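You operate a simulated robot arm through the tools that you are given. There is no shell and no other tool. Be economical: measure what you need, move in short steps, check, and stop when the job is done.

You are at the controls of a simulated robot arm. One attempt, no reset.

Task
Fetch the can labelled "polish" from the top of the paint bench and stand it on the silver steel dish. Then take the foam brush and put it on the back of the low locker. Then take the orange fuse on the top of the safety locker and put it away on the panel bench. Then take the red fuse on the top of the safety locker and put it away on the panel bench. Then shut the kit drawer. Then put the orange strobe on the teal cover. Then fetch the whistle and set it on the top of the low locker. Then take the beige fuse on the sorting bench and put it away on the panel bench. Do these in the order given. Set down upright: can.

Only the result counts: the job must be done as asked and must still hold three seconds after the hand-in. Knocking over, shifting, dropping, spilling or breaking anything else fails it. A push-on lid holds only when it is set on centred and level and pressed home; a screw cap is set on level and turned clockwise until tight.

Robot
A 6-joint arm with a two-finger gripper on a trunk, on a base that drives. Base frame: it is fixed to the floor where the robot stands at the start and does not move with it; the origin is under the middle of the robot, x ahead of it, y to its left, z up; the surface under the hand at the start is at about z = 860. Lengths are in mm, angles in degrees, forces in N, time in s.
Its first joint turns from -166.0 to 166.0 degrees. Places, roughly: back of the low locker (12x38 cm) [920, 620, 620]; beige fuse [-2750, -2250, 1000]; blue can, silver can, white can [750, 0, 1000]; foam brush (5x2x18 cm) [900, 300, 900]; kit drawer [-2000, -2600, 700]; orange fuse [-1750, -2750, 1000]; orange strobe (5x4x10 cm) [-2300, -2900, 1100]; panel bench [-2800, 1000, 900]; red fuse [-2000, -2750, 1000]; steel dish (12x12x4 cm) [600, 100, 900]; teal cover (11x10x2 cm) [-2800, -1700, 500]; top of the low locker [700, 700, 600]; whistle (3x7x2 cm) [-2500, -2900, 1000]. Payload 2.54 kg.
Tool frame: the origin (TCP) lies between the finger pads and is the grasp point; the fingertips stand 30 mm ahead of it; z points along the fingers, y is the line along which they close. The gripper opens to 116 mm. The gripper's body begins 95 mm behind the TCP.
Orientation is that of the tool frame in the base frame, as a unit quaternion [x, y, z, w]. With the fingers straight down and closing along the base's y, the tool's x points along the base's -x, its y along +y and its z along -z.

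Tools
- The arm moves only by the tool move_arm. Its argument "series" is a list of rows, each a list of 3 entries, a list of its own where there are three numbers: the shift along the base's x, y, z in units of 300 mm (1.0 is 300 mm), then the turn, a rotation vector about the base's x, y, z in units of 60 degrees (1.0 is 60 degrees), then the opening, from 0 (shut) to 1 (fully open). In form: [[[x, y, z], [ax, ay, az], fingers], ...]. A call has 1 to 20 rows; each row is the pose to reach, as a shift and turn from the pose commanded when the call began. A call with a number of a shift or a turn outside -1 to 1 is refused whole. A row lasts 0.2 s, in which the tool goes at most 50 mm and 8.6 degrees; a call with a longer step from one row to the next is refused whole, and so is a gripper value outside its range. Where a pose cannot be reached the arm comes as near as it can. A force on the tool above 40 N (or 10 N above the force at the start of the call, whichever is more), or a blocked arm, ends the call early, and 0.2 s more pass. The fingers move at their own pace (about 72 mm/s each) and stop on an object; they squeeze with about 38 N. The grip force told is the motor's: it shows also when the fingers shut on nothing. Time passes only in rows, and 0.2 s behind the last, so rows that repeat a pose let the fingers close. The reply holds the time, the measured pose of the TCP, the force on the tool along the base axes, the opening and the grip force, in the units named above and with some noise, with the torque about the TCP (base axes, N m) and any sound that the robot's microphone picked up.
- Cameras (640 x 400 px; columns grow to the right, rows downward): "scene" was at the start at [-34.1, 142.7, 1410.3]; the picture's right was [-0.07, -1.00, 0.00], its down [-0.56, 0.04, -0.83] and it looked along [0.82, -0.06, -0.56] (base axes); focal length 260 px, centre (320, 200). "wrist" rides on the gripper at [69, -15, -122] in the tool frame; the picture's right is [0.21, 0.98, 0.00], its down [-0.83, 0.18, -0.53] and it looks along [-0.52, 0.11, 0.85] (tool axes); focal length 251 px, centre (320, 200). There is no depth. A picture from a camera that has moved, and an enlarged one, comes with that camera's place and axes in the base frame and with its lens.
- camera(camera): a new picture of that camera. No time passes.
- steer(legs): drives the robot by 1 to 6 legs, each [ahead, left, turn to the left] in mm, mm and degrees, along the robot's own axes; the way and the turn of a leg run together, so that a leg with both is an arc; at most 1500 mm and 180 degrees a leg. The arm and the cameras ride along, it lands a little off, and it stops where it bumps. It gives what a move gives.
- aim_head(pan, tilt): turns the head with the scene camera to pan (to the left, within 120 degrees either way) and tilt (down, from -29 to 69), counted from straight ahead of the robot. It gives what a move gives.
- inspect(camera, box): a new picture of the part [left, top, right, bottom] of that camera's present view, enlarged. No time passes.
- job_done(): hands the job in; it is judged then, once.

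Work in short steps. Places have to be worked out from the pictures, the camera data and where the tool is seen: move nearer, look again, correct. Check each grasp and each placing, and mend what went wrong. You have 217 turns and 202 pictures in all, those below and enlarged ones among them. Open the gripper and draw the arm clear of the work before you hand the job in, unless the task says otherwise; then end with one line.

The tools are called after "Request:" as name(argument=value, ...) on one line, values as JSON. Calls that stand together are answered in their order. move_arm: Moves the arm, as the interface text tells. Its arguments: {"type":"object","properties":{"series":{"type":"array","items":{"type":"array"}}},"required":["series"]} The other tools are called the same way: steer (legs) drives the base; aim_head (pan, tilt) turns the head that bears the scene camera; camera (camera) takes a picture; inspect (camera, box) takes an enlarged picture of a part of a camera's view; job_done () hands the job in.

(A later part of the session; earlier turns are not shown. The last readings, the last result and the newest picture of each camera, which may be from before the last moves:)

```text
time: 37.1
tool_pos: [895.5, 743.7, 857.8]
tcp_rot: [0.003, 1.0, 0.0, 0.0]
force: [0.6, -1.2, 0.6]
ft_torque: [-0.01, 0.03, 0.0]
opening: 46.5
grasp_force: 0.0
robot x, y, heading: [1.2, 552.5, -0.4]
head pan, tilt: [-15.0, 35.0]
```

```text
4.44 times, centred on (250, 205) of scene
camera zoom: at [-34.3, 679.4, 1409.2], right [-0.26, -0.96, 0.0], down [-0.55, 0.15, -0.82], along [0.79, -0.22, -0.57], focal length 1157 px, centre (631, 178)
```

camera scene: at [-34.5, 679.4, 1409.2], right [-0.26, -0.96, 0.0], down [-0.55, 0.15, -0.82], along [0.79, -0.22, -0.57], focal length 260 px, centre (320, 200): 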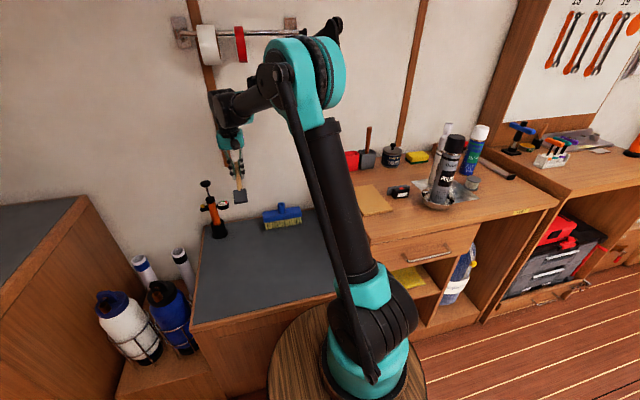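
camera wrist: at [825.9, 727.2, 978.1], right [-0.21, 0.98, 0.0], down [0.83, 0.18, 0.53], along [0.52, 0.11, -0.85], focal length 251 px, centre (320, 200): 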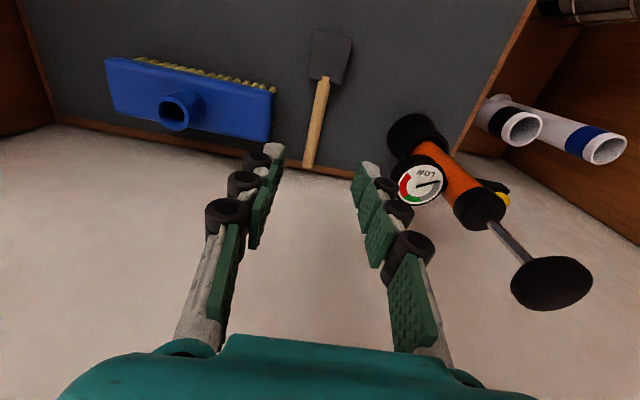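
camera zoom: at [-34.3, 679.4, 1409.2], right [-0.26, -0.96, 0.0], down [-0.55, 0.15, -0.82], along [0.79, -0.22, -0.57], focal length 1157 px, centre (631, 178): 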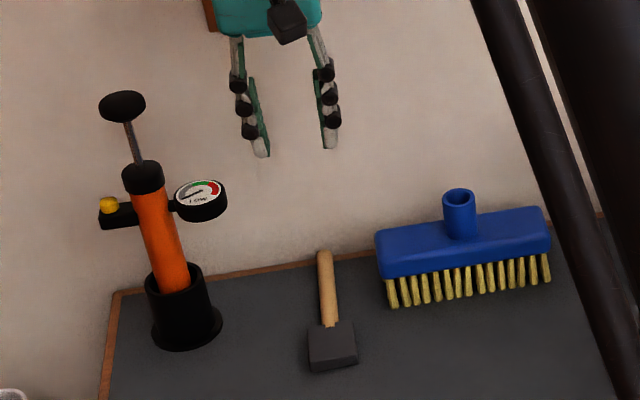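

The foam brush lies on the back of the locker. Next I'll retract the arm to a compact pose for driving and look around the room.

Request:
move_arm(series=[[[-0.1, -0.05, 0.15], [0, 0, 0], 0.4], [[-0.2, -0.1, 0.3], [0, 0, 0], 0.4], [[-0.33, -0.15, 0.4], [0, 0, 0], 0.4], [[-0.46, -0.2, 0.5], [0, 0, 0], 0.4], [[-0.6, -0.3, 0.55], [0, 0, 0], 0.4], [[-0.74, -0.36, 0.6], [0, 0, 0], 0.4], [[-0.88, -0.42, 0.65], [0, 0, 0], 0.4], [[-1.0, -0.5, 0.7], [0, 0, 0], 0.4], [[-1.0, -0.6, 0.8], [0, 0, 0], 0.4]])

Request:
aim_head(pan=-110, tilt=20)

Request:
camera(camera="scene")

Request:
aim_head(pan=110, tilt=20)

Request:
camera(camera="scene")

```text
refused: row 1 steps farther than a row can; nothing moved
```

```text
time: 38.8
tool_pos: [894.9, 741.9, 856.3]
tcp_rot: [0.003, 1.0, 0.0, 0.001]
force: [-0.3, 0.2, -0.1]
ft_torque: [-0.02, -0.05, 0.01]
opening: 46.5
grasp_force: 0.0
robot x, y, heading: [3.0, 552.8, -0.2]
head pan, tilt: [-110.0, 20.0]
```

```text
161 pictures are left
camera scene: at [-151.7, 615.2, 1433.0], right [-0.94, 0.35, 0.0], down [0.12, 0.32, -0.94], along [-0.33, -0.88, -0.34], focal length 260 px, centre (320, 200)
```

scene: 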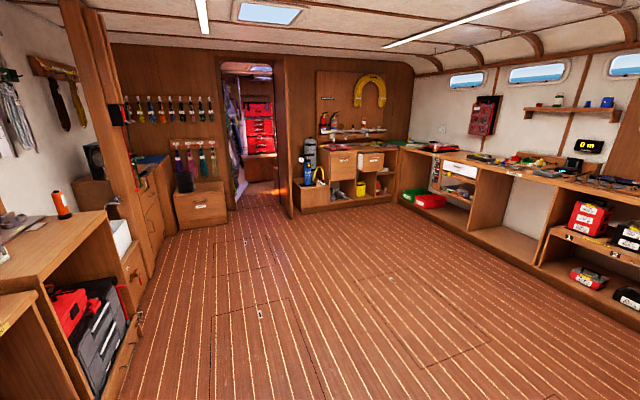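

```text
time: 42.0
tool_pos: [894.5, 743.2, 856.2]
tcp_rot: [0.004, 1.0, 0.0, 0.0]
force: [-0.2, -0.6, 0.0]
ft_torque: [-0.04, -0.02, 0.01]
opening: 46.3
grasp_force: 0.1
robot x, y, heading: [3.3, 550.7, -0.4]
head pan, tilt: [110.0, 20.0]
```

```text
160 pictures are left
camera scene: at [-150.8, 790.3, 1433.0], right [0.94, 0.34, 0.0], down [0.12, -0.32, -0.94], along [-0.32, 0.88, -0.34], focal length 260 px, centre (320, 200)
```

scene: 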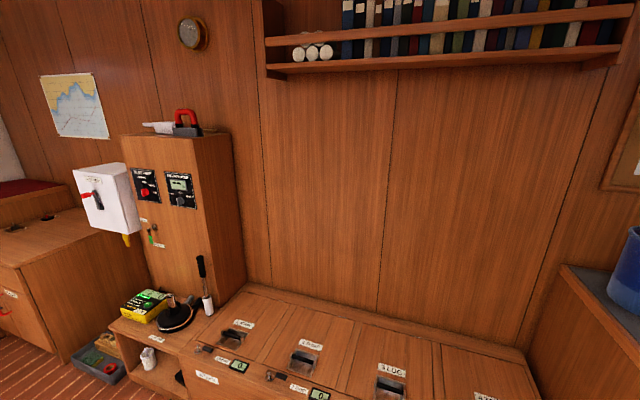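

There is plenty of open floor, and the safety locker is on the far wall (y≈-2900). I'll redo the retract with smaller steps.

Request:
move_arm(series=[[[-0.1, -0.03, 0.1], [0, 0, 0], 0.4], [[-0.2, -0.06, 0.2], [0, 0, 0], 0.4], [[-0.3, -0.1, 0.3], [0, 0, 0], 0.4], [[-0.42, -0.15, 0.38], [0, 0, 0], 0.4], [[-0.55, -0.2, 0.45], [0, 0, 0], 0.4], [[-0.68, -0.25, 0.52], [0, 0, 0], 0.4], [[-0.8, -0.32, 0.6], [0, 0, 0], 0.4], [[-0.92, -0.4, 0.68], [0, 0, 0], 0.4], [[-1.0, -0.5, 0.78], [0, 0, 0], 0.4]])

Request:
aim_head(pan=0, tilt=25)

Request:
camera(camera="scene")

```text
time: 44.0
tool_pos: [595.9, 592.0, 1090.0]
tcp_rot: [0.001, 1.0, 0.0, 0.001]
force: [0.1, 0.5, -0.4]
ft_torque: [0.0, 0.0, -0.02]
opening: 46.4
grasp_force: 0.0
robot x, y, heading: [0.6, 550.4, -0.1]
head pan, tilt: [110.0, 20.0]
```

```text
time: 45.9
tool_pos: [595.2, 591.8, 1089.7]
tcp_rot: [0.003, 1.0, 0.0, 0.001]
force: [0.4, -0.3, 0.2]
ft_torque: [-0.02, 0.02, -0.01]
opening: 46.6
grasp_force: 0.1
robot x, y, heading: [2.9, 556.5, -0.2]
head pan, tilt: [0.0, 25.0]
```

```text
159 pictures are left
camera scene: at [-27.4, 702.1, 1424.9], right [0.0, -1.0, 0.0], down [-0.42, 0.0, -0.91], along [0.91, 0.0, -0.42], focal length 260 px, centre (320, 200)
```

scene: 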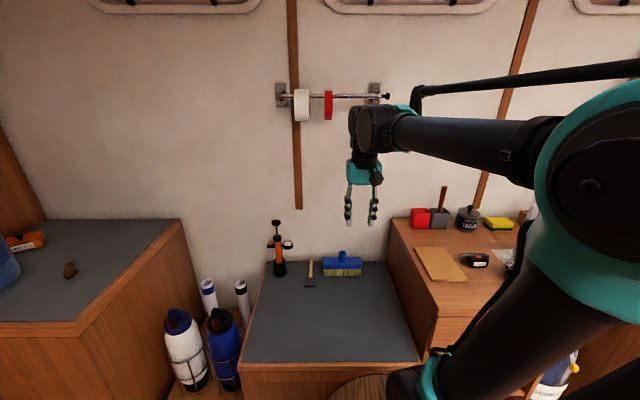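

I'll back away, turn to face -y and drive diagonally to a spot in front of the safety locker.

Request:
steer(legs=[[-650, 0, 0], [0, 0, -90], [1200, -610, 0], [1100, -610, 0]])

Request:
aim_head(pan=0, tilt=30)

Request:
camera(camera="scene")

Request:
camera(camera="wrist")

```text
time: 65.5
tool_pos: [-1944.0, -2246.9, 1089.2]
tcp_rot: [0.721, 0.693, 0.0, 0.0]
force: [-0.3, 0.7, -0.6]
ft_torque: [0.01, 0.01, -0.03]
opening: 46.4
grasp_force: 0.1
robot x, y, heading: [-1968.0, -1651.7, -92.3]
head pan, tilt: [0.0, 25.0]
```

```text
time: 66.2
tool_pos: [-1943.0, -2246.9, 1088.2]
tcp_rot: [0.72, 0.694, 0.0, 0.0]
force: [0.9, -0.2, -0.2]
ft_torque: [-0.02, 0.01, 0.02]
opening: 46.4
grasp_force: 0.0
robot x, y, heading: [-1959.5, -1654.0, -92.4]
head pan, tilt: [0.0, 30.0]
```

```text
158 pictures are left
camera scene: at [-1813.5, -1630.0, 1417.0], right [-1.0, 0.04, 0.0], down [0.02, 0.5, -0.87], along [-0.03, -0.87, -0.5], focal length 260 px, centre (320, 200)
```

scene: 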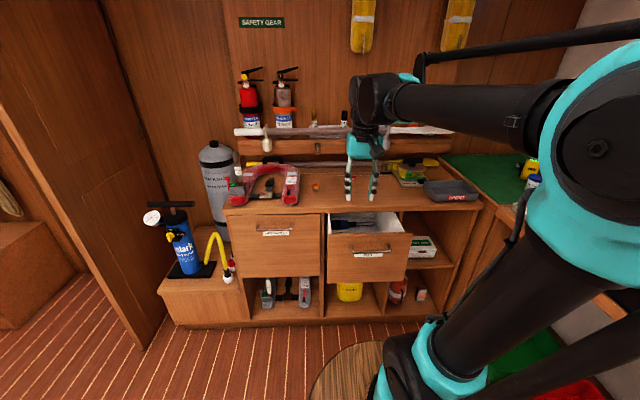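

```text
157 pictures are left
camera wrist: at [-1955.8, -2178.0, 1210.7], right [0.98, 0.18, 0.0], down [0.15, -0.83, 0.53], along [0.09, -0.53, -0.85], focal length 251 px, centre (320, 200)
```

wrist: 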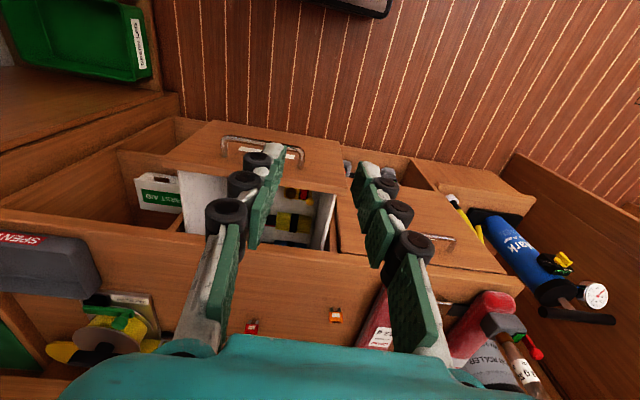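

The fuses are visible: red and orange near the front edge of the locker top. Zooming in with both cameras.

Request:
inspect(camera="wrist", box=[220, 280, 380, 360])

Request:
inspect(camera="scene", box=[220, 110, 480, 270])

```text
4.00 times, centred on (300, 320) of wrist
camera zoom: at [-1955.8, -2178.0, 1210.7], right [0.98, 0.18, 0.0], down [0.15, -0.83, 0.53], along [0.09, -0.53, -0.85], focal length 1006 px, centre (400, -280)
```

zoom: 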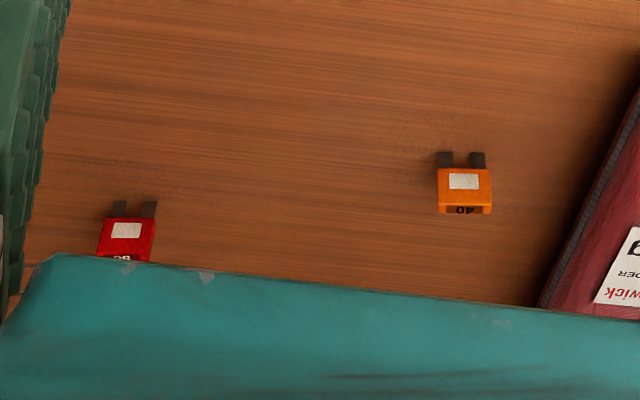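

```text
2.46 times, centred on (350, 190) of scene
camera zoom: at [-1813.5, -1630.0, 1417.0], right [-1.0, 0.04, 0.0], down [0.02, 0.5, -0.87], along [-0.03, -0.87, -0.5], focal length 641 px, centre (246, 225)
```

zoom: 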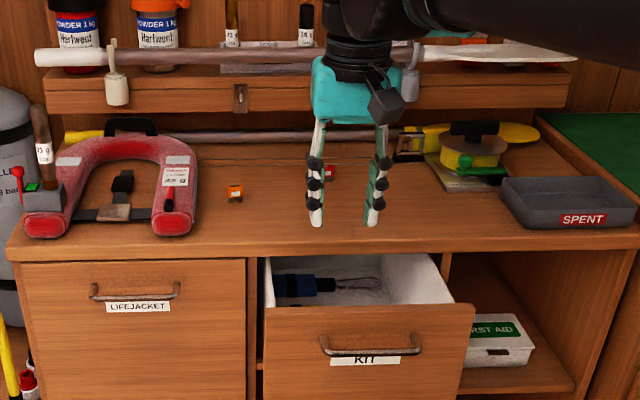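

The fuses lie flat on the locker top (z≈885), the orange one near (-1833,-2665). I'll drive 200 mm closer and square up.

Request:
steer(legs=[[200, 30, 2.3]])

Request:
camera(camera="wrist")

Request:
camera(camera="scene")

```text
time: 67.8
tool_pos: [-1893.7, -2447.2, 1089.3]
tcp_rot: [0.707, 0.708, 0.0, 0.0]
force: [0.2, -0.3, -1.0]
ft_torque: [0.04, 0.01, 0.02]
opening: 46.4
grasp_force: 0.0
robot x, y, heading: [-1937.0, -1851.9, -89.8]
head pan, tilt: [0.0, 30.0]
```

```text
154 pictures are left
camera wrist: at [-1909.3, -2378.3, 1210.7], right [0.98, 0.22, 0.0], down [0.18, -0.83, 0.53], along [0.12, -0.52, -0.85], focal length 251 px, centre (320, 200)
```

wrist: 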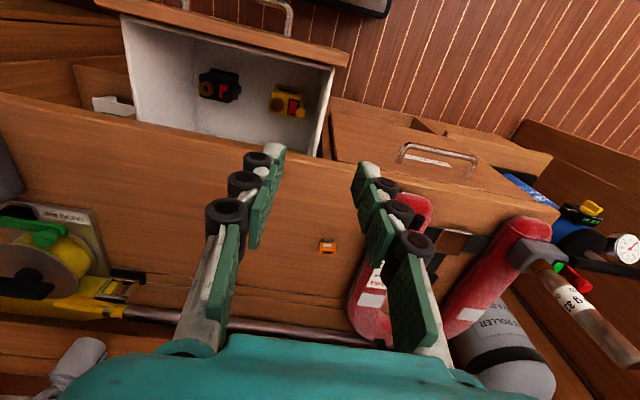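

```text
153 pictures are left
camera scene: at [-1788.4, -1825.1, 1417.0], right [-1.0, 0.0, 0.0], down [0.0, 0.5, -0.87], along [0.0, -0.87, -0.5], focal length 260 px, centre (320, 200)
```

scene: 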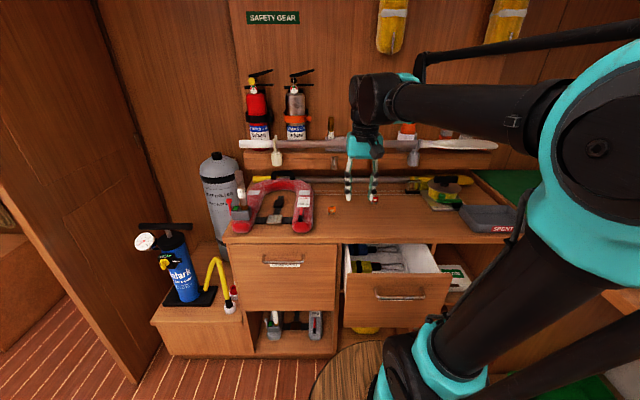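

The orange fuse is at (-1833,-2662), with the surface at about z=887. I'll move above it to z≈960.

Request:
move_arm(series=[[[0.05, -0.13, 0], [0, 0, 0], 0.4], [[0.1, -0.27, 0], [0, 0, 0], 0.4], [[0.15, -0.42, 0], [0, 0, 0], 0.4], [[0.2, -0.57, 0], [0, 0, 0], 0.4], [[0.203, -0.717, 0], [0, 0, 0], 0.4], [[0.203, -0.717, -0.14], [0, 0, 0], 0.4], [[0.203, -0.717, -0.28], [0, 0, 0], 0.4], [[0.203, -0.717, -0.43], [0, 0, 0], 0.4], [[0.203, -0.717, -0.43], [0, 0, 0], 0.4]])

Request:
camera(camera="wrist")

Request:
inspect(camera="scene", box=[280, 160, 400, 240])

```text
time: 69.8
tool_pos: [-1832.6, -2661.5, 960.6]
tcp_rot: [0.706, 0.708, 0.0, 0.001]
force: [-0.8, 0.5, 0.7]
ft_torque: [0.02, 0.04, 0.02]
opening: 46.5
grasp_force: 0.0
robot x, y, heading: [-1936.7, -1853.9, -89.5]
head pan, tilt: [0.0, 30.0]
```

```text
152 pictures are left
camera wrist: at [-1848.6, -2593.2, 1082.9], right [0.98, 0.22, 0.0], down [0.18, -0.83, 0.53], along [0.12, -0.52, -0.85], focal length 251 px, centre (320, 200)
```

wrist: 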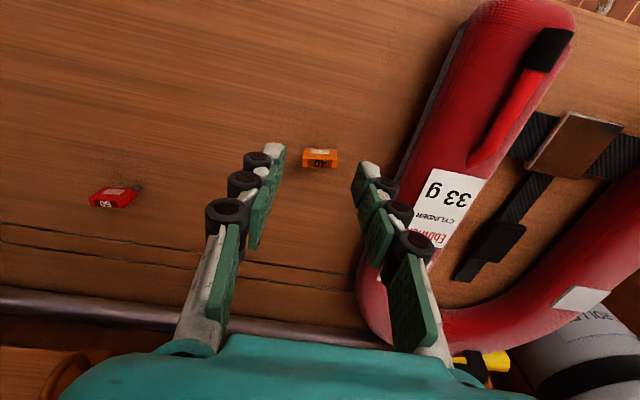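

```text
5.00 times, centred on (340, 200) of scene
camera zoom: at [-1788.3, -1825.2, 1417.0], right [-1.0, 0.0, 0.0], down [0.0, 0.5, -0.87], along [0.0, -0.87, -0.5], focal length 1302 px, centre (220, 200)
```

zoom: 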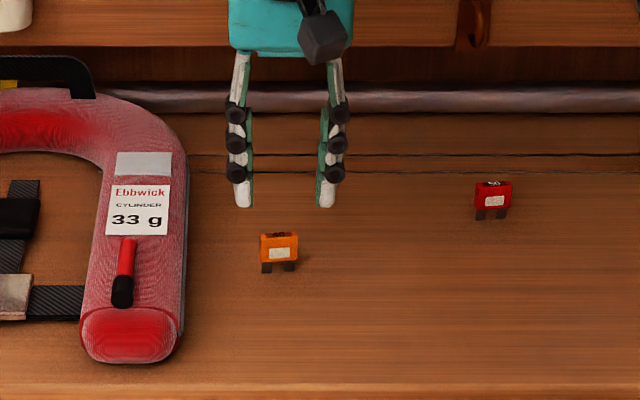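

The fuse body is at about (-1830,-2668). I'll fine-shift and descend so the fingertips are just above the surface.

Request:
move_arm(series=[[[0.008, -0.02, -0.05], [0, 0, 0], 0.4], [[0.008, -0.02, -0.1], [0, 0, 0], 0.4], [[0.008, -0.02, -0.123], [0, 0, 0], 0.4], [[0.008, -0.02, -0.123], [0, 0, 0], 0.4]])

Request:
camera(camera="wrist")

Request:
inspect(camera="scene", box=[300, 180, 360, 220])

```text
time: 70.8
tool_pos: [-1830.6, -2668.9, 924.3]
tcp_rot: [0.707, 0.707, 0.0, 0.0]
force: [-0.5, 0.0, 0.0]
ft_torque: [0.03, 0.04, 0.01]
opening: 46.5
grasp_force: 0.1
robot x, y, heading: [-1935.5, -1852.3, -90.0]
head pan, tilt: [0.0, 30.0]
```

```text
150 pictures are left
camera wrist: at [-1845.4, -2599.8, 1045.8], right [0.98, 0.22, 0.0], down [0.18, -0.83, 0.53], along [0.12, -0.52, -0.85], focal length 251 px, centre (320, 200)
```

wrist: 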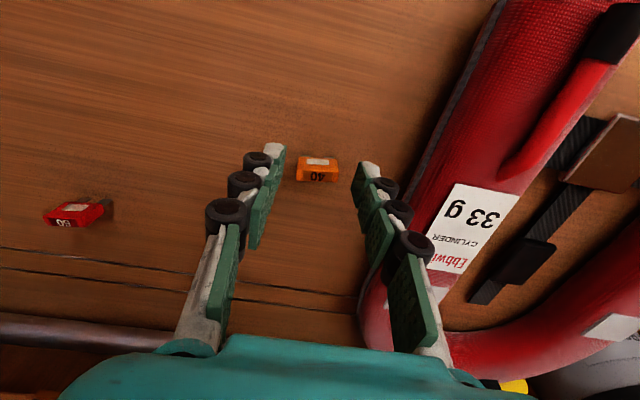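

```text
10.00 times, centred on (330, 200) of scene
camera zoom: at [-1788.3, -1825.1, 1417.0], right [-1.0, 0.0, 0.0], down [0.0, 0.5, -0.87], along [0.0, -0.87, -0.5], focal length 2604 px, centre (220, 200)
```

zoom: 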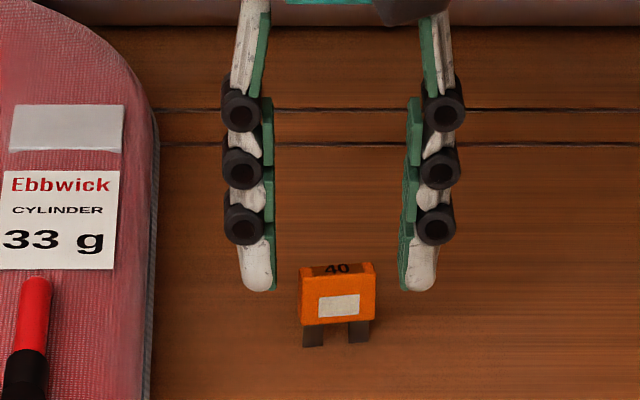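

In this view the fuse stands upright on its prongs (about 28 mm wide, 33 mm tall) and is centred between the fingers. I'll descend 14 mm more and grip.

Request:
move_arm(series=[[[0, 0.008, -0.03], [0, 0, 0], 0.4], [[0, 0.008, -0.047], [0, 0, 0], 0.4], [[0, 0.008, -0.047], [0, 0, 0], 0.3], [[0, 0.008, -0.047], [0, 0, 0], 0.1], [[0, 0.008, -0.047], [0, 0, 0], 0.1], [[0, 0.008, -0.047], [0, 0, 0], 0.1]])

Request:
camera(camera="wrist")

Request:
inspect(camera="scene", box=[300, 180, 360, 220])

```text
time: 72.2
tool_pos: [-1830.6, -2666.5, 910.3]
tcp_rot: [0.707, 0.708, 0.0, 0.0]
force: [0.2, 0.1, -0.5]
ft_torque: [0.02, 0.01, 0.0]
opening: 24.7
grasp_force: 38.1
robot x, y, heading: [-1935.4, -1851.0, -89.8]
head pan, tilt: [0.0, 30.0]
```

```text
148 pictures are left
camera wrist: at [-1846.1, -2597.3, 1031.4], right [0.98, 0.22, 0.0], down [0.18, -0.83, 0.53], along [0.12, -0.52, -0.85], focal length 251 px, centre (320, 200)
```

wrist: 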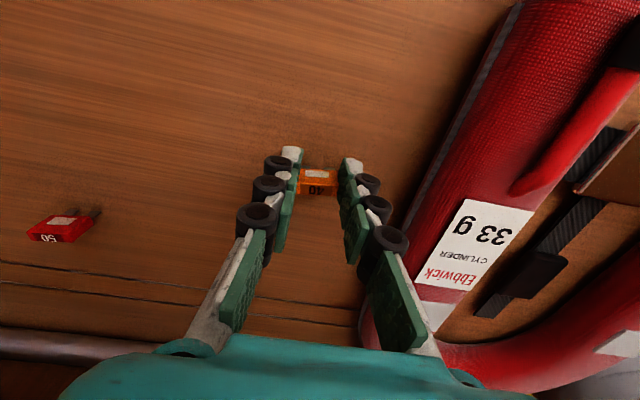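

```text
10.00 times, centred on (330, 200) of scene
camera zoom: at [-1788.3, -1825.1, 1417.0], right [-1.0, 0.0, 0.0], down [0.0, 0.5, -0.87], along [0.0, -0.87, -0.5], focal length 2604 px, centre (220, 200)
```

zoom: 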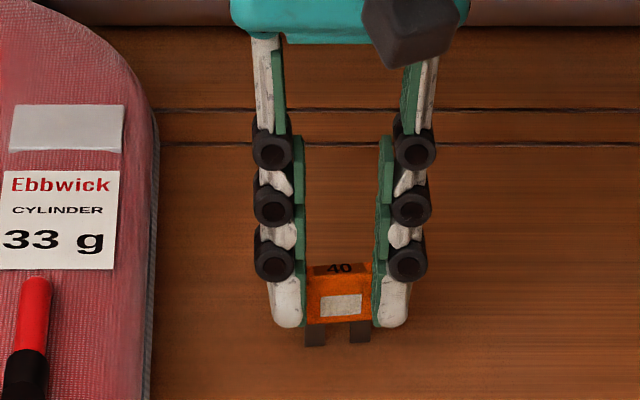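

Gripped (24.7 mm). I'll lift and retract to the driving pose.

Request:
move_arm(series=[[[0, 0, 0.1], [0, 0, 0], 0.1], [[0, 0, 0.25], [0, 0, 0], 0.1], [[0, 0, 0.4], [0, 0, 0], 0.1], [[-0.03, 0.1, 0.5], [0, 0, 0], 0.1], [[-0.06, 0.22, 0.56], [0, 0, 0], 0.1], [[-0.1, 0.36, 0.6], [0, 0, 0], 0.1], [[-0.15, 0.5, 0.6], [0, 0, 0], 0.1], [[-0.2, 0.62, 0.6], [0, 0, 0], 0.1], [[-0.25, 0.72, 0.6], [0, 0, 0], 0.1]])

Request:
camera(camera="wrist")

Request:
aim_head(pan=-110, tilt=25)

Request:
camera(camera="scene")

```text
time: 74.2
tool_pos: [-1908.5, -2450.5, 1092.2]
tcp_rot: [0.707, 0.707, -0.001, 0.0]
force: [0.6, 0.0, -0.2]
ft_torque: [0.02, -0.02, -0.01]
opening: 25.0
grasp_force: 38.1
robot x, y, heading: [-1937.4, -1855.6, -89.8]
head pan, tilt: [0.0, 30.0]
```

```text
146 pictures are left
camera wrist: at [-1923.8, -2381.0, 1213.2], right [0.98, 0.22, 0.0], down [0.18, -0.83, 0.53], along [0.12, -0.52, -0.85], focal length 251 px, centre (320, 200)
```

wrist: 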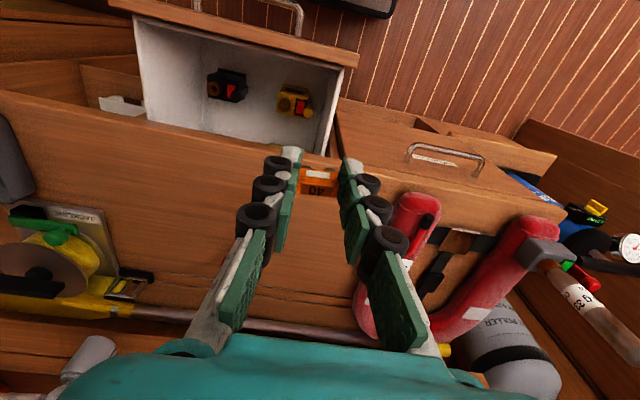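

```text
time: 76.1
tool_pos: [-1907.8, -2450.3, 1091.4]
tcp_rot: [0.706, 0.708, -0.001, 0.0]
force: [0.1, 0.2, 0.2]
ft_torque: [0.03, 0.02, -0.04]
opening: 26.7
grasp_force: 38.4
robot x, y, heading: [-1935.8, -1850.1, -90.2]
head pan, tilt: [-110.0, 25.0]
```

```text
145 pictures are left
camera scene: at [-1875.1, -1703.3, 1424.9], right [0.34, 0.94, 0.0], down [0.4, -0.14, -0.91], along [-0.85, 0.31, -0.42], focal length 260 px, centre (320, 200)
```

scene: 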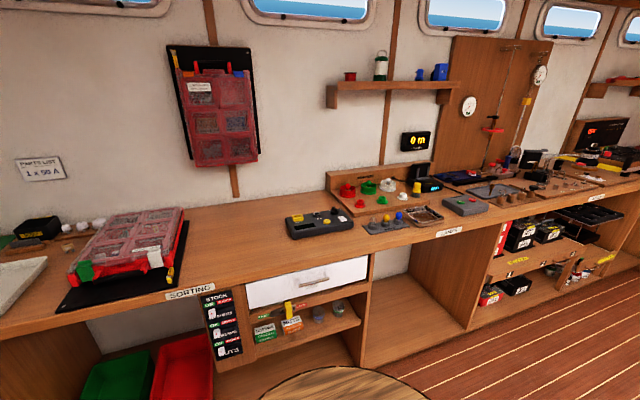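

The fuse is held. I'll back off, turn to face the long bench (-x) and strafe along it to the panel bench.

Request:
steer(legs=[[-400, 0, 0], [0, 0, -90], [-150, -1250, 0], [0, -1200, 0]])

Request:
aim_head(pan=0, tilt=25)

Request:
camera(camera="scene")

Request:
camera(camera="wrist")

```text
time: 94.0
tool_pos: [-2490.4, 942.5, 1092.1]
tcp_rot: [1.0, 0.03, 0.0, 0.0]
force: [-0.5, -0.2, -0.8]
ft_torque: [-0.01, 0.02, -0.01]
opening: 26.8
grasp_force: 38.0
robot x, y, heading: [-1897.0, 1005.6, -176.7]
head pan, tilt: [-110.0, 25.0]
```

```text
time: 95.9
tool_pos: [-2489.4, 943.3, 1092.1]
tcp_rot: [1.0, 0.031, 0.0, 0.0]
force: [0.3, -0.2, -0.3]
ft_torque: [-0.04, 0.0, -0.01]
opening: 26.6
grasp_force: 38.0
robot x, y, heading: [-1897.5, 1008.3, -176.5]
head pan, tilt: [0.0, 25.0]
```

```text
144 pictures are left
camera scene: at [-1861.9, 857.2, 1424.9], right [-0.06, 1.0, 0.0], down [0.42, 0.03, -0.91], along [-0.9, -0.05, -0.42], focal length 260 px, centre (320, 200)
```

scene: 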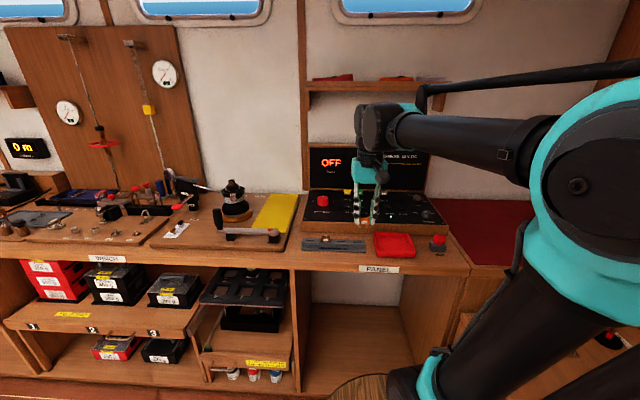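

```text
143 pictures are left
camera wrist: at [-2422.4, 962.0, 1213.3], right [0.27, -0.96, 0.0], down [-0.81, -0.23, 0.53], along [-0.51, -0.15, -0.85], focal length 251 px, centre (320, 200)
```

wrist: 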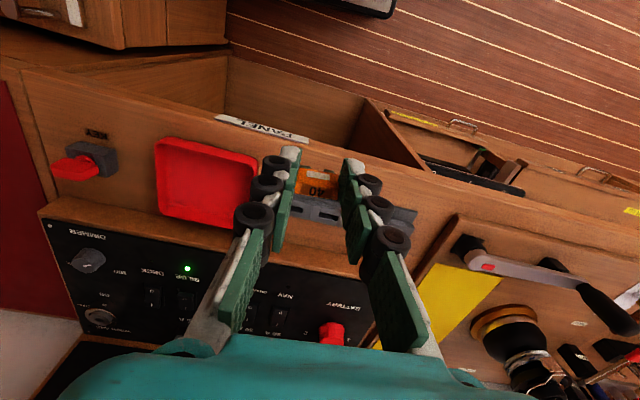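

The panel bench is in view, with a grey rack, a red tray and a control panel. Zooming in to find the proper place for fuses.

Request:
inspect(camera="scene", box=[290, 130, 460, 280])

Request:
inspect(camera="scene", box=[295, 225, 375, 265])

```text
2.67 times, centred on (375, 205) of scene
camera zoom: at [-1861.9, 857.2, 1424.9], right [-0.06, 1.0, 0.0], down [0.42, 0.03, -0.91], along [-0.9, -0.05, -0.42], focal length 694 px, centre (173, 187)
```

zoom: 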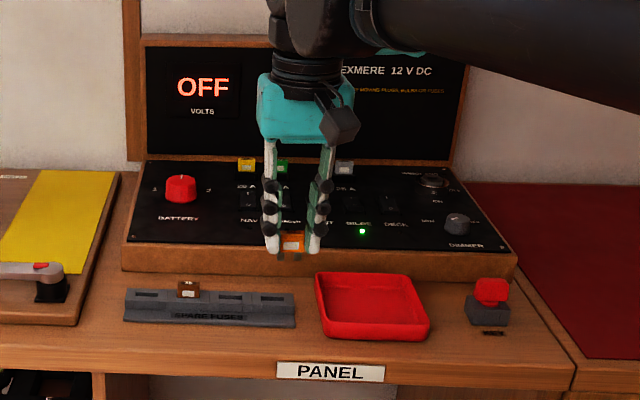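

```text
8.00 times, centred on (335, 245) of scene
camera zoom: at [-1861.9, 857.2, 1424.9], right [-0.06, 1.0, 0.0], down [0.42, 0.03, -0.91], along [-0.9, -0.05, -0.42], focal length 2083 px, centre (200, -160)
```

zoom: 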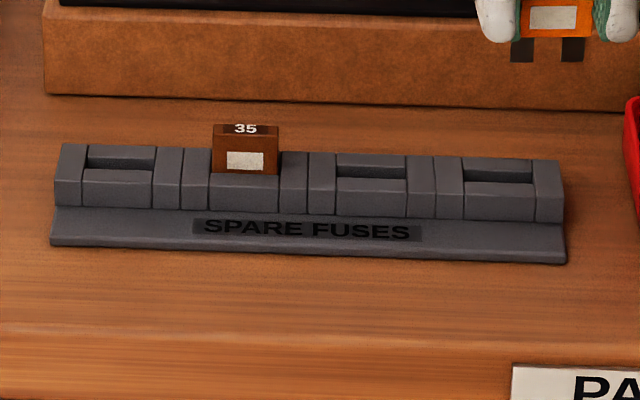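

The grey "SPARE FUSES" rack has free slots 1, 3 and 4, which is the proper home. I'll move closer over slot 4 (about (-2644,948)) and look with the wrist camera.

Request:
move_arm(series=[[[-0.12, 0.0, 0], [0, 0, 0], 0.1], [[-0.24, 0.0, -0.05], [0, 0, 0], 0.1], [[-0.34, 0.0, -0.12], [0, 0, 0], 0.1], [[-0.42, 0.0, -0.22], [0, 0, 0], 0.1], [[-0.45, 0.0, -0.36], [0, 0, 0], 0.1], [[-0.45, 0.0, -0.36], [0, 0, 0], 0.1]])

Request:
camera(camera="wrist")

Request:
inspect(camera="scene", box=[290, 200, 390, 270])

```text
time: 97.3
tool_pos: [-2624.5, 942.2, 982.9]
tcp_rot: [1.0, 0.03, 0.0, 0.0]
force: [1.0, 0.0, 0.1]
ft_torque: [0.04, -0.02, -0.03]
opening: 26.5
grasp_force: 38.3
robot x, y, heading: [-1894.1, 1005.8, -176.5]
head pan, tilt: [0.0, 25.0]
```

```text
140 pictures are left
camera wrist: at [-2556.1, 962.9, 1104.5], right [0.27, -0.96, 0.0], down [-0.81, -0.23, 0.53], along [-0.51, -0.15, -0.85], focal length 251 px, centre (320, 200)
```

wrist: 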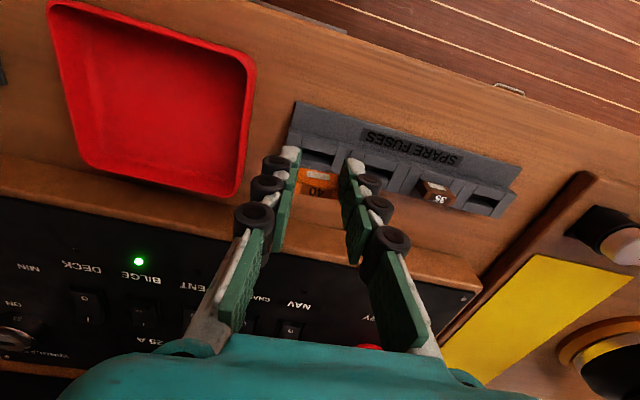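

```text
5.71 times, centred on (340, 235) of scene
camera zoom: at [-1861.9, 857.1, 1424.9], right [-0.06, 1.0, 0.0], down [0.42, 0.03, -0.91], along [-0.9, -0.06, -0.42], focal length 1488 px, centre (206, 0)
```

zoom: 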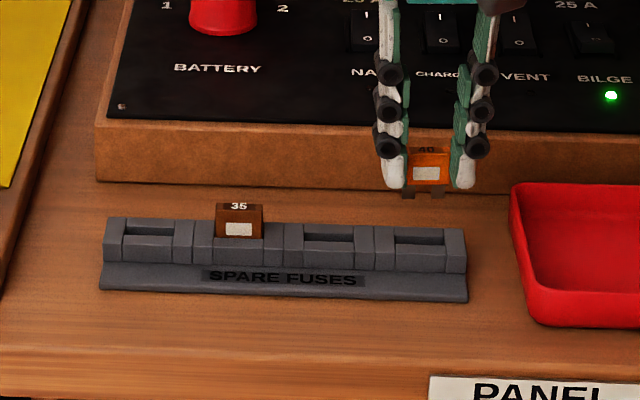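

Request:
inspect(camera="wrist", box=[270, 90, 530, 230])

```text
2.46 times, centred on (400, 160) of wrist
camera zoom: at [-2556.1, 962.9, 1104.5], right [0.27, -0.96, 0.0], down [-0.81, -0.23, 0.53], along [-0.51, -0.15, -0.85], focal length 619 px, centre (123, 298)
```

zoom: 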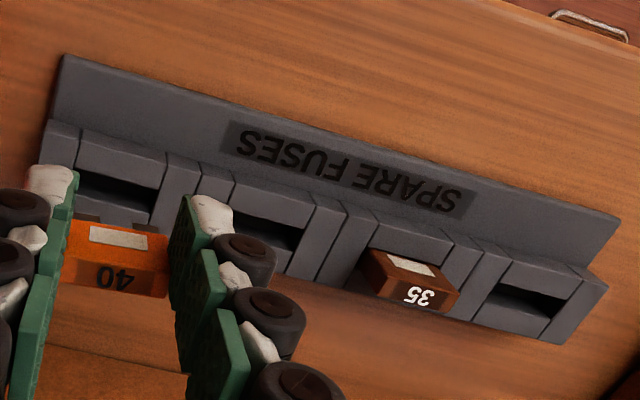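

The slots lie along the base y direction: slot 3 at (-2642,883), slot 4 at (-2641,940), slot tops at z≈896. I'll square the tool to the rack and hover with the prongs just above slot 4.

Request:
move_arm(series=[[[-0.03, -0.005, 0], [0, 0, -0.03], 0.1], [[-0.05, -0.01, 0], [0, 0, -0.058], 0.1], [[-0.05, -0.01, -0.08], [0, 0, -0.058], 0.1], [[-0.05, -0.01, -0.13], [0, 0, -0.058], 0.1], [[-0.05, -0.01, -0.13], [0, 0, -0.058], 0.1]])

Request:
inspect(camera="wrist", box=[260, 90, 420, 210])

Request:
inspect(camera="scene", box=[320, 215, 380, 260])

```text
time: 98.5
tool_pos: [-2639.8, 940.3, 945.0]
tcp_rot: [1.0, 0.0, -0.001, 0.0]
force: [-1.3, -1.8, 36.5]
ft_torque: [-0.06, 0.47, 0.02]
opening: 26.7
grasp_force: 38.3
robot x, y, heading: [-1893.5, 1006.2, -176.5]
head pan, tilt: [0.0, 25.0]
```

```text
3.33 times, centred on (340, 150) of wrist
camera zoom: at [-2571.1, 956.0, 1066.6], right [0.22, -0.98, 0.0], down [-0.83, -0.18, 0.53], along [-0.52, -0.11, -0.84], focal length 838 px, centre (253, 367)
```

zoom: 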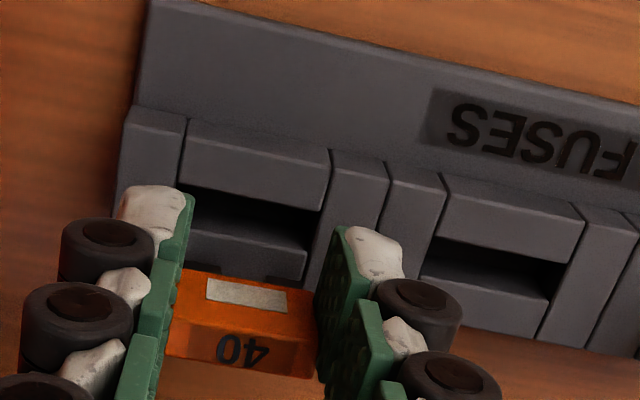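

```text
8.89 times, centred on (350, 238) of scene
camera zoom: at [-1860.7, 857.2, 1424.9], right [-0.06, 1.0, 0.0], down [0.42, 0.03, -0.91], along [-0.91, -0.06, -0.42], focal length 2315 px, centre (53, -133)
```

zoom: 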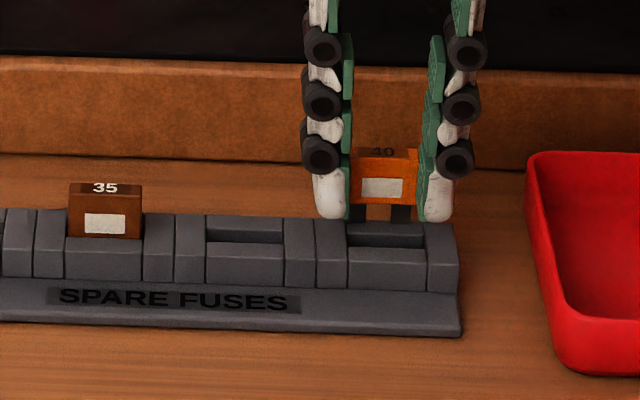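

The prongs touched the rack's back wall (36 N), so the slot is about 12 mm nearer the robot and the rack top is at z≈908. I'll rise, shift and look again.

Request:
move_arm(series=[[[0, 0, 0.035], [0, 0, 0], 0.1], [[0.02, 0, 0.04], [0, 0, 0], 0.1], [[0.04, 0, 0.04], [0, 0, 0], 0.1], [[0.04, 0, 0.022], [0, 0, 0], 0.1], [[0.04, 0, 0.022], [0, 0, 0], 0.1]])

Request:
inspect(camera="wrist", box=[260, 90, 420, 210])

Request:
inspect(camera="scene", box=[320, 215, 380, 260])

```text
time: 99.7
tool_pos: [-2629.3, 940.5, 950.4]
tcp_rot: [1.0, -0.001, 0.001, 0.0]
force: [0.6, 0.2, -0.4]
ft_torque: [-0.01, 0.01, -0.03]
opening: 26.6
grasp_force: 38.0
robot x, y, heading: [-1896.5, 1002.9, -176.5]
head pan, tilt: [0.0, 25.0]
```

```text
3.33 times, centred on (340, 150) of wrist
camera zoom: at [-2560.6, 955.7, 1072.3], right [0.22, -0.98, 0.0], down [-0.83, -0.18, 0.53], along [-0.52, -0.11, -0.85], focal length 838 px, centre (253, 367)
```

zoom: 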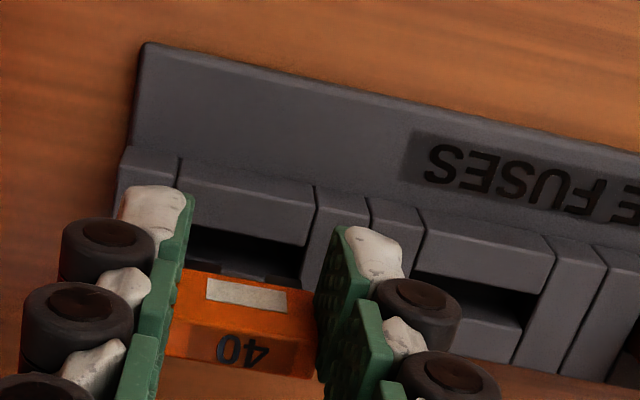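

```text
8.89 times, centred on (350, 238) of scene
camera zoom: at [-1861.9, 857.1, 1424.9], right [-0.06, 1.0, 0.0], down [0.42, 0.03, -0.91], along [-0.9, -0.06, -0.42], focal length 2315 px, centre (53, -133)
```

zoom: 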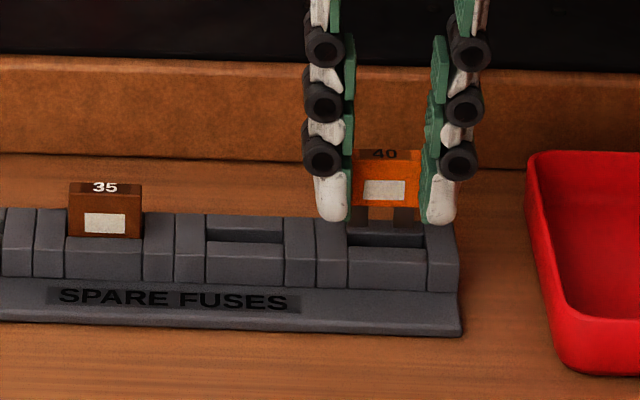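

The prongs now look to be over the slot. I'll lower gently.

Request:
move_arm(series=[[[0.004, -0.003, -0.015], [0, 0, 0], 0.1], [[0.004, -0.003, -0.03], [0, 0, 0], 0.1], [[0.004, -0.003, -0.04], [0, 0, 0], 0.1], [[0.004, -0.003, -0.04], [0, 0, 0], 0.1]])

Request:
inspect(camera="wrist", box=[260, 90, 420, 210])

Request:
inspect(camera="scene", box=[320, 215, 380, 260])

```text
time: 100.7
tool_pos: [-2627.4, 939.4, 939.1]
tcp_rot: [1.0, -0.001, 0.0, 0.0]
force: [0.0, 12.1, 1.0]
ft_torque: [0.46, 0.0, -0.15]
opening: 26.5
grasp_force: 37.7
robot x, y, heading: [-1896.2, 1003.0, -176.7]
head pan, tilt: [0.0, 25.0]
```

```text
3.33 times, centred on (340, 150) of wrist
camera zoom: at [-2558.9, 955.1, 1060.6], right [0.21, -0.98, 0.0], down [-0.83, -0.18, 0.53], along [-0.52, -0.11, -0.85], focal length 838 px, centre (253, 367)
```

zoom: 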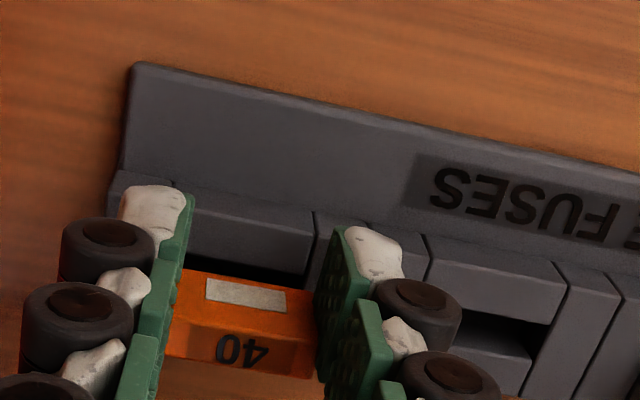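

```text
8.89 times, centred on (350, 238) of scene
camera zoom: at [-1861.9, 857.7, 1425.0], right [-0.06, 1.0, 0.0], down [0.42, 0.03, -0.91], along [-0.9, -0.06, -0.42], focal length 2315 px, centre (53, -133)
```

zoom: 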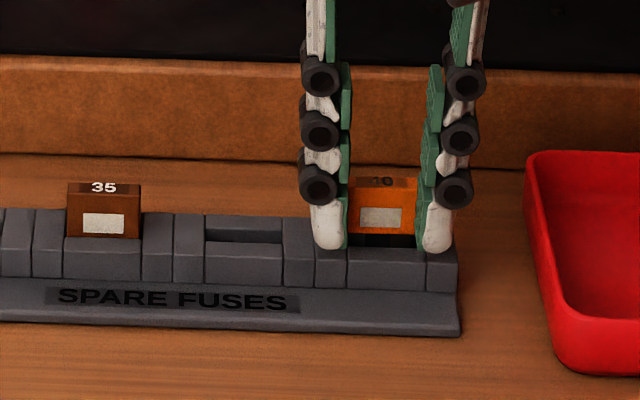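

The prongs are in the slot, with a slight side load (12 N). I'll relax that by +1.5 mm in y, release, and rise.

Request:
move_arm(series=[[[0, 0.005, 0], [0, 0, 0], 0.1], [[0, 0.005, 0], [0, 0, 0], 0.25], [[0, 0.005, 0], [0, 0, 0], 0.32], [[0, 0.005, 0.0], [0, 0, 0], 0.32], [[0, 0.005, 0.1], [0, 0, 0], 0.32], [[0, 0.005, 0.2], [0, 0, 0], 0.32]])

Request:
inspect(camera="wrist", box=[260, 60, 520, 210])

Request:
inspect(camera="scene", box=[310, 215, 380, 260])

```text
time: 102.1
tool_pos: [-2628.1, 938.3, 1000.7]
tcp_rot: [1.0, 0.0, 0.0, -0.001]
force: [0.2, 0.2, 0.7]
ft_torque: [0.02, -0.02, -0.03]
opening: 37.1
grasp_force: 0.1
robot x, y, heading: [-1897.7, 1004.3, -176.5]
head pan, tilt: [0.0, 25.0]
```

```text
2.46 times, centred on (390, 135) of wrist
camera zoom: at [-2560.2, 954.3, 1121.6], right [0.22, -0.98, 0.0], down [-0.83, -0.18, 0.53], along [-0.52, -0.11, -0.85], focal length 619 px, centre (148, 360)
```

zoom: 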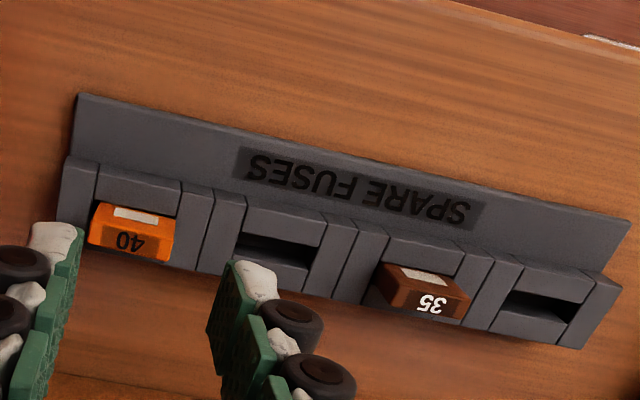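

```text
8.89 times, centred on (345, 238) of scene
camera zoom: at [-1862.0, 857.1, 1424.9], right [-0.06, 1.0, 0.0], down [0.42, 0.03, -0.91], along [-0.9, -0.06, -0.42], focal length 2315 px, centre (98, -133)
```

zoom: 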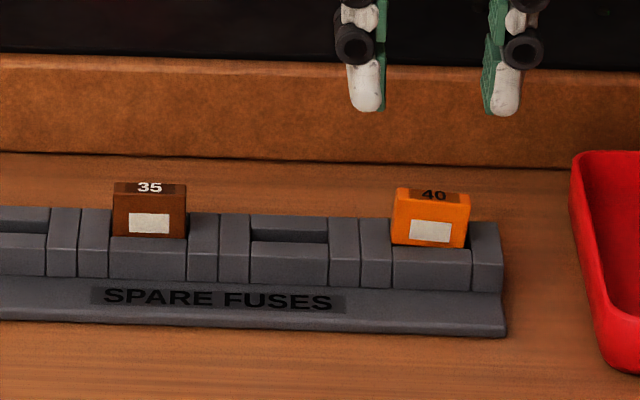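

The orange fuse sits in slot 4 just like the brown one. I'll retract and drive back for the red fuse (about (-2003,-2748)).

Request:
move_arm(series=[[[0.05, 0, 0.1], [0, 0, 0], 0.4], [[0.15, 0, 0.2], [0, 0, 0], 0.4], [[0.3, 0, 0.28], [0, 0, 0], 0.4], [[0.44, 0, 0.3], [0, 0, 0], 0.4], [[0.46, 0, 0.3], [0, 0, 0], 0.4]])

Request:
steer(legs=[[0, 0, -3.5], [60, 1250, 0], [0, 1200, 0], [0, 0, 90], [400, 0, 0]])

Request:
camera(camera="wrist")

Request:
camera(camera="scene")

```text
refused: row 3 steps farther than a row can; nothing moved
```

```text
time: 120.5
tool_pos: [-1950.6, -2578.7, 1000.4]
tcp_rot: [0.73, 0.684, 0.0, 0.0]
force: [0.1, 0.1, 0.6]
ft_torque: [0.01, 0.03, -0.01]
opening: 37.0
grasp_force: 0.1
robot x, y, heading: [-1973.6, -1842.3, -90.5]
head pan, tilt: [0.0, 25.0]
```

```text
129 pictures are left
camera wrist: at [-1962.0, -2508.6, 1121.4], right [0.99, 0.15, 0.0], down [0.13, -0.84, 0.53], along [0.08, -0.53, -0.85], focal length 251 px, centre (320, 200)
```

wrist: 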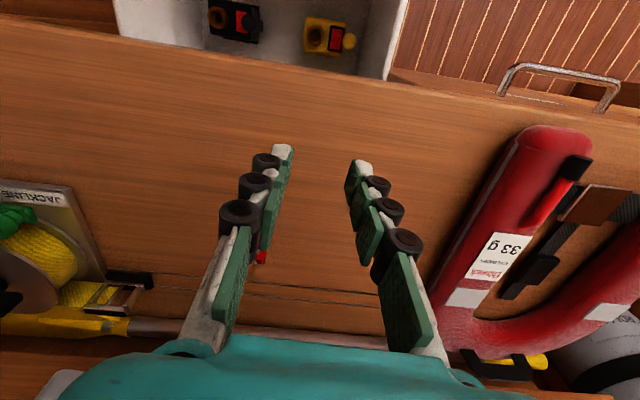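

```text
128 pictures are left
camera scene: at [-1822.2, -1817.3, 1424.9], right [-1.0, 0.0, 0.0], down [0.0, 0.42, -0.91], along [0.0, -0.91, -0.42], focal length 260 px, centre (320, 200)
```

scene: 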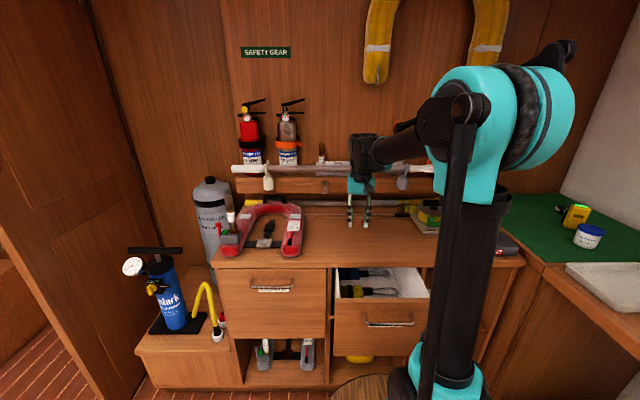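

The retract had been refused, so the arm rode extended; the readings show no contact, and I'll check the bench visually when I'm back there. The red fuse is at about (-2000,-2748). I'll approach it, squaring the tool.

Request:
move_arm(series=[[[-0.05, -0.1, 0], [0, 0, 0.03], 0.4], [[-0.1, -0.2, 0], [0, 0, 0.063], 0.4], [[-0.168, -0.32, 0], [0, 0, 0.063], 0.4], [[-0.168, -0.44, 0], [0, 0, 0.063], 0.4], [[-0.168, -0.53, -0.05], [0, 0, 0.063], 0.4], [[-0.168, -0.53, -0.05], [0, 0, 0.063], 0.4]])

Request:
camera(camera="wrist")

Request:
inspect(camera="scene", box=[300, 110, 440, 240])

```text
time: 121.9
tool_pos: [-2002.3, -2736.4, 984.2]
tcp_rot: [0.707, 0.707, -0.001, 0.0]
force: [-0.3, 0.1, -0.4]
ft_torque: [-0.01, 0.01, -0.02]
opening: 46.2
grasp_force: 0.0
robot x, y, heading: [-1972.5, -1845.4, -90.1]
head pan, tilt: [0.0, 25.0]
```

```text
127 pictures are left
camera wrist: at [-2017.8, -2667.3, 1106.2], right [0.98, 0.22, 0.0], down [0.18, -0.83, 0.53], along [0.11, -0.52, -0.85], focal length 251 px, centre (320, 200)
```

wrist: 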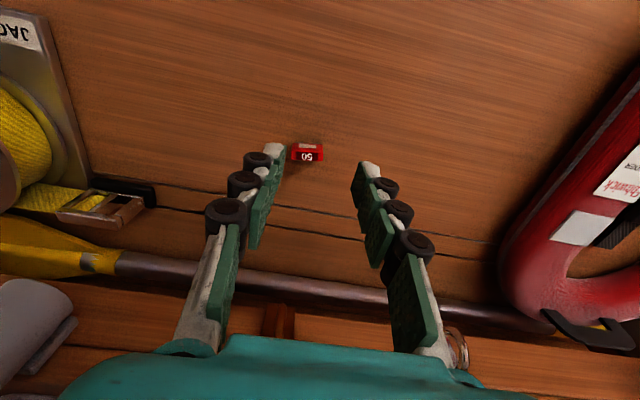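

```text
3.08 times, centred on (370, 175) of scene
camera zoom: at [-1822.2, -1817.2, 1424.9], right [-1.0, 0.0, 0.0], down [0.0, 0.42, -0.91], along [0.0, -0.91, -0.42], focal length 801 px, centre (166, 277)
```

zoom: 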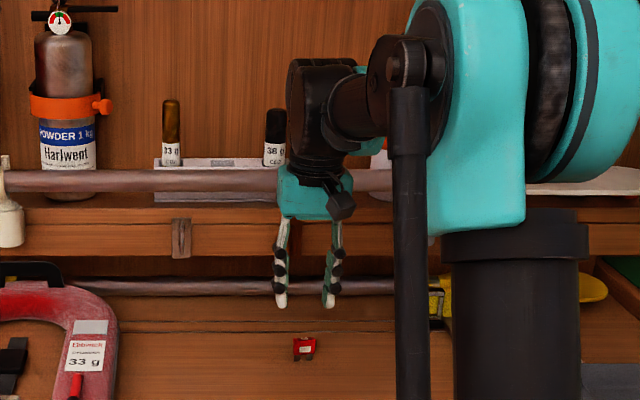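

The red fuse is at about (-2009,-2750). I'll lower to z≈919, so the grip sits higher on the body than last time.

Request:
move_arm(series=[[[-0.023, -0.036, -0.05], [0, 0, 0], 0.4], [[-0.023, -0.036, -0.11], [0, 0, 0], 0.4], [[-0.023, -0.036, -0.17], [0, 0, 0], 0.4], [[-0.023, -0.036, -0.217], [0, 0, 0], 0.4], [[-0.023, -0.036, -0.217], [0, 0, 0], 0.4]])

Request:
inspect(camera="wrist", box=[220, 120, 420, 240])

Request:
inspect(camera="scene", box=[335, 165, 405, 240])

```text
time: 123.1
tool_pos: [-2007.2, -2746.6, 919.1]
tcp_rot: [0.707, 0.707, 0.0, 0.0]
force: [0.2, 0.2, -0.6]
ft_torque: [0.02, 0.0, 0.01]
opening: 46.2
grasp_force: 0.2
robot x, y, heading: [-1969.0, -1845.0, -90.2]
head pan, tilt: [0.0, 25.0]
```

```text
3.20 times, centred on (320, 180) of wrist
camera zoom: at [-2023.4, -2678.8, 1040.7], right [0.98, 0.22, 0.0], down [0.18, -0.83, 0.53], along [0.11, -0.52, -0.85], focal length 805 px, centre (320, 264)
```

zoom: 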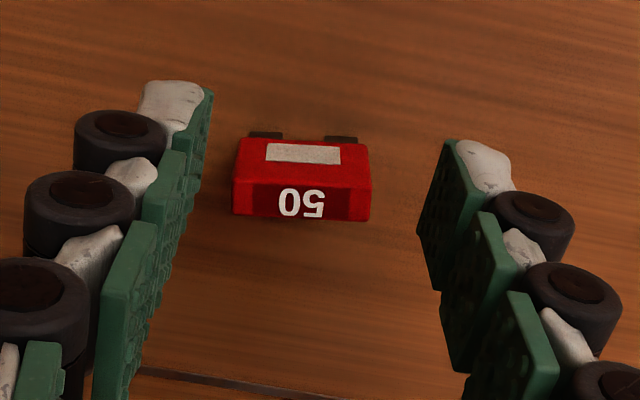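

```text
5.33 times, centred on (370, 202) of scene
camera zoom: at [-1822.2, -1817.3, 1424.9], right [-1.0, 0.0, 0.0], down [0.0, 0.42, -0.91], along [0.0, -0.91, -0.42], focal length 1389 px, centre (53, 187)
```

zoom: 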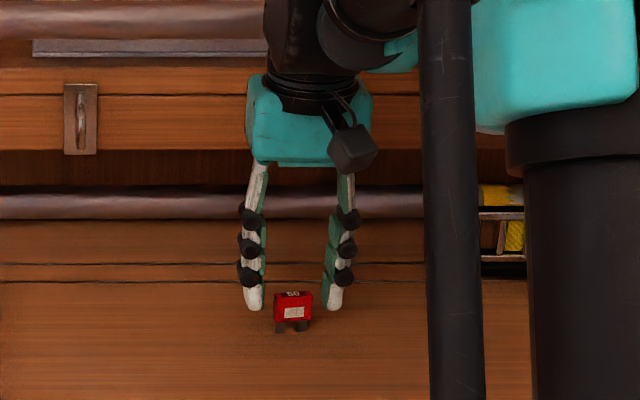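

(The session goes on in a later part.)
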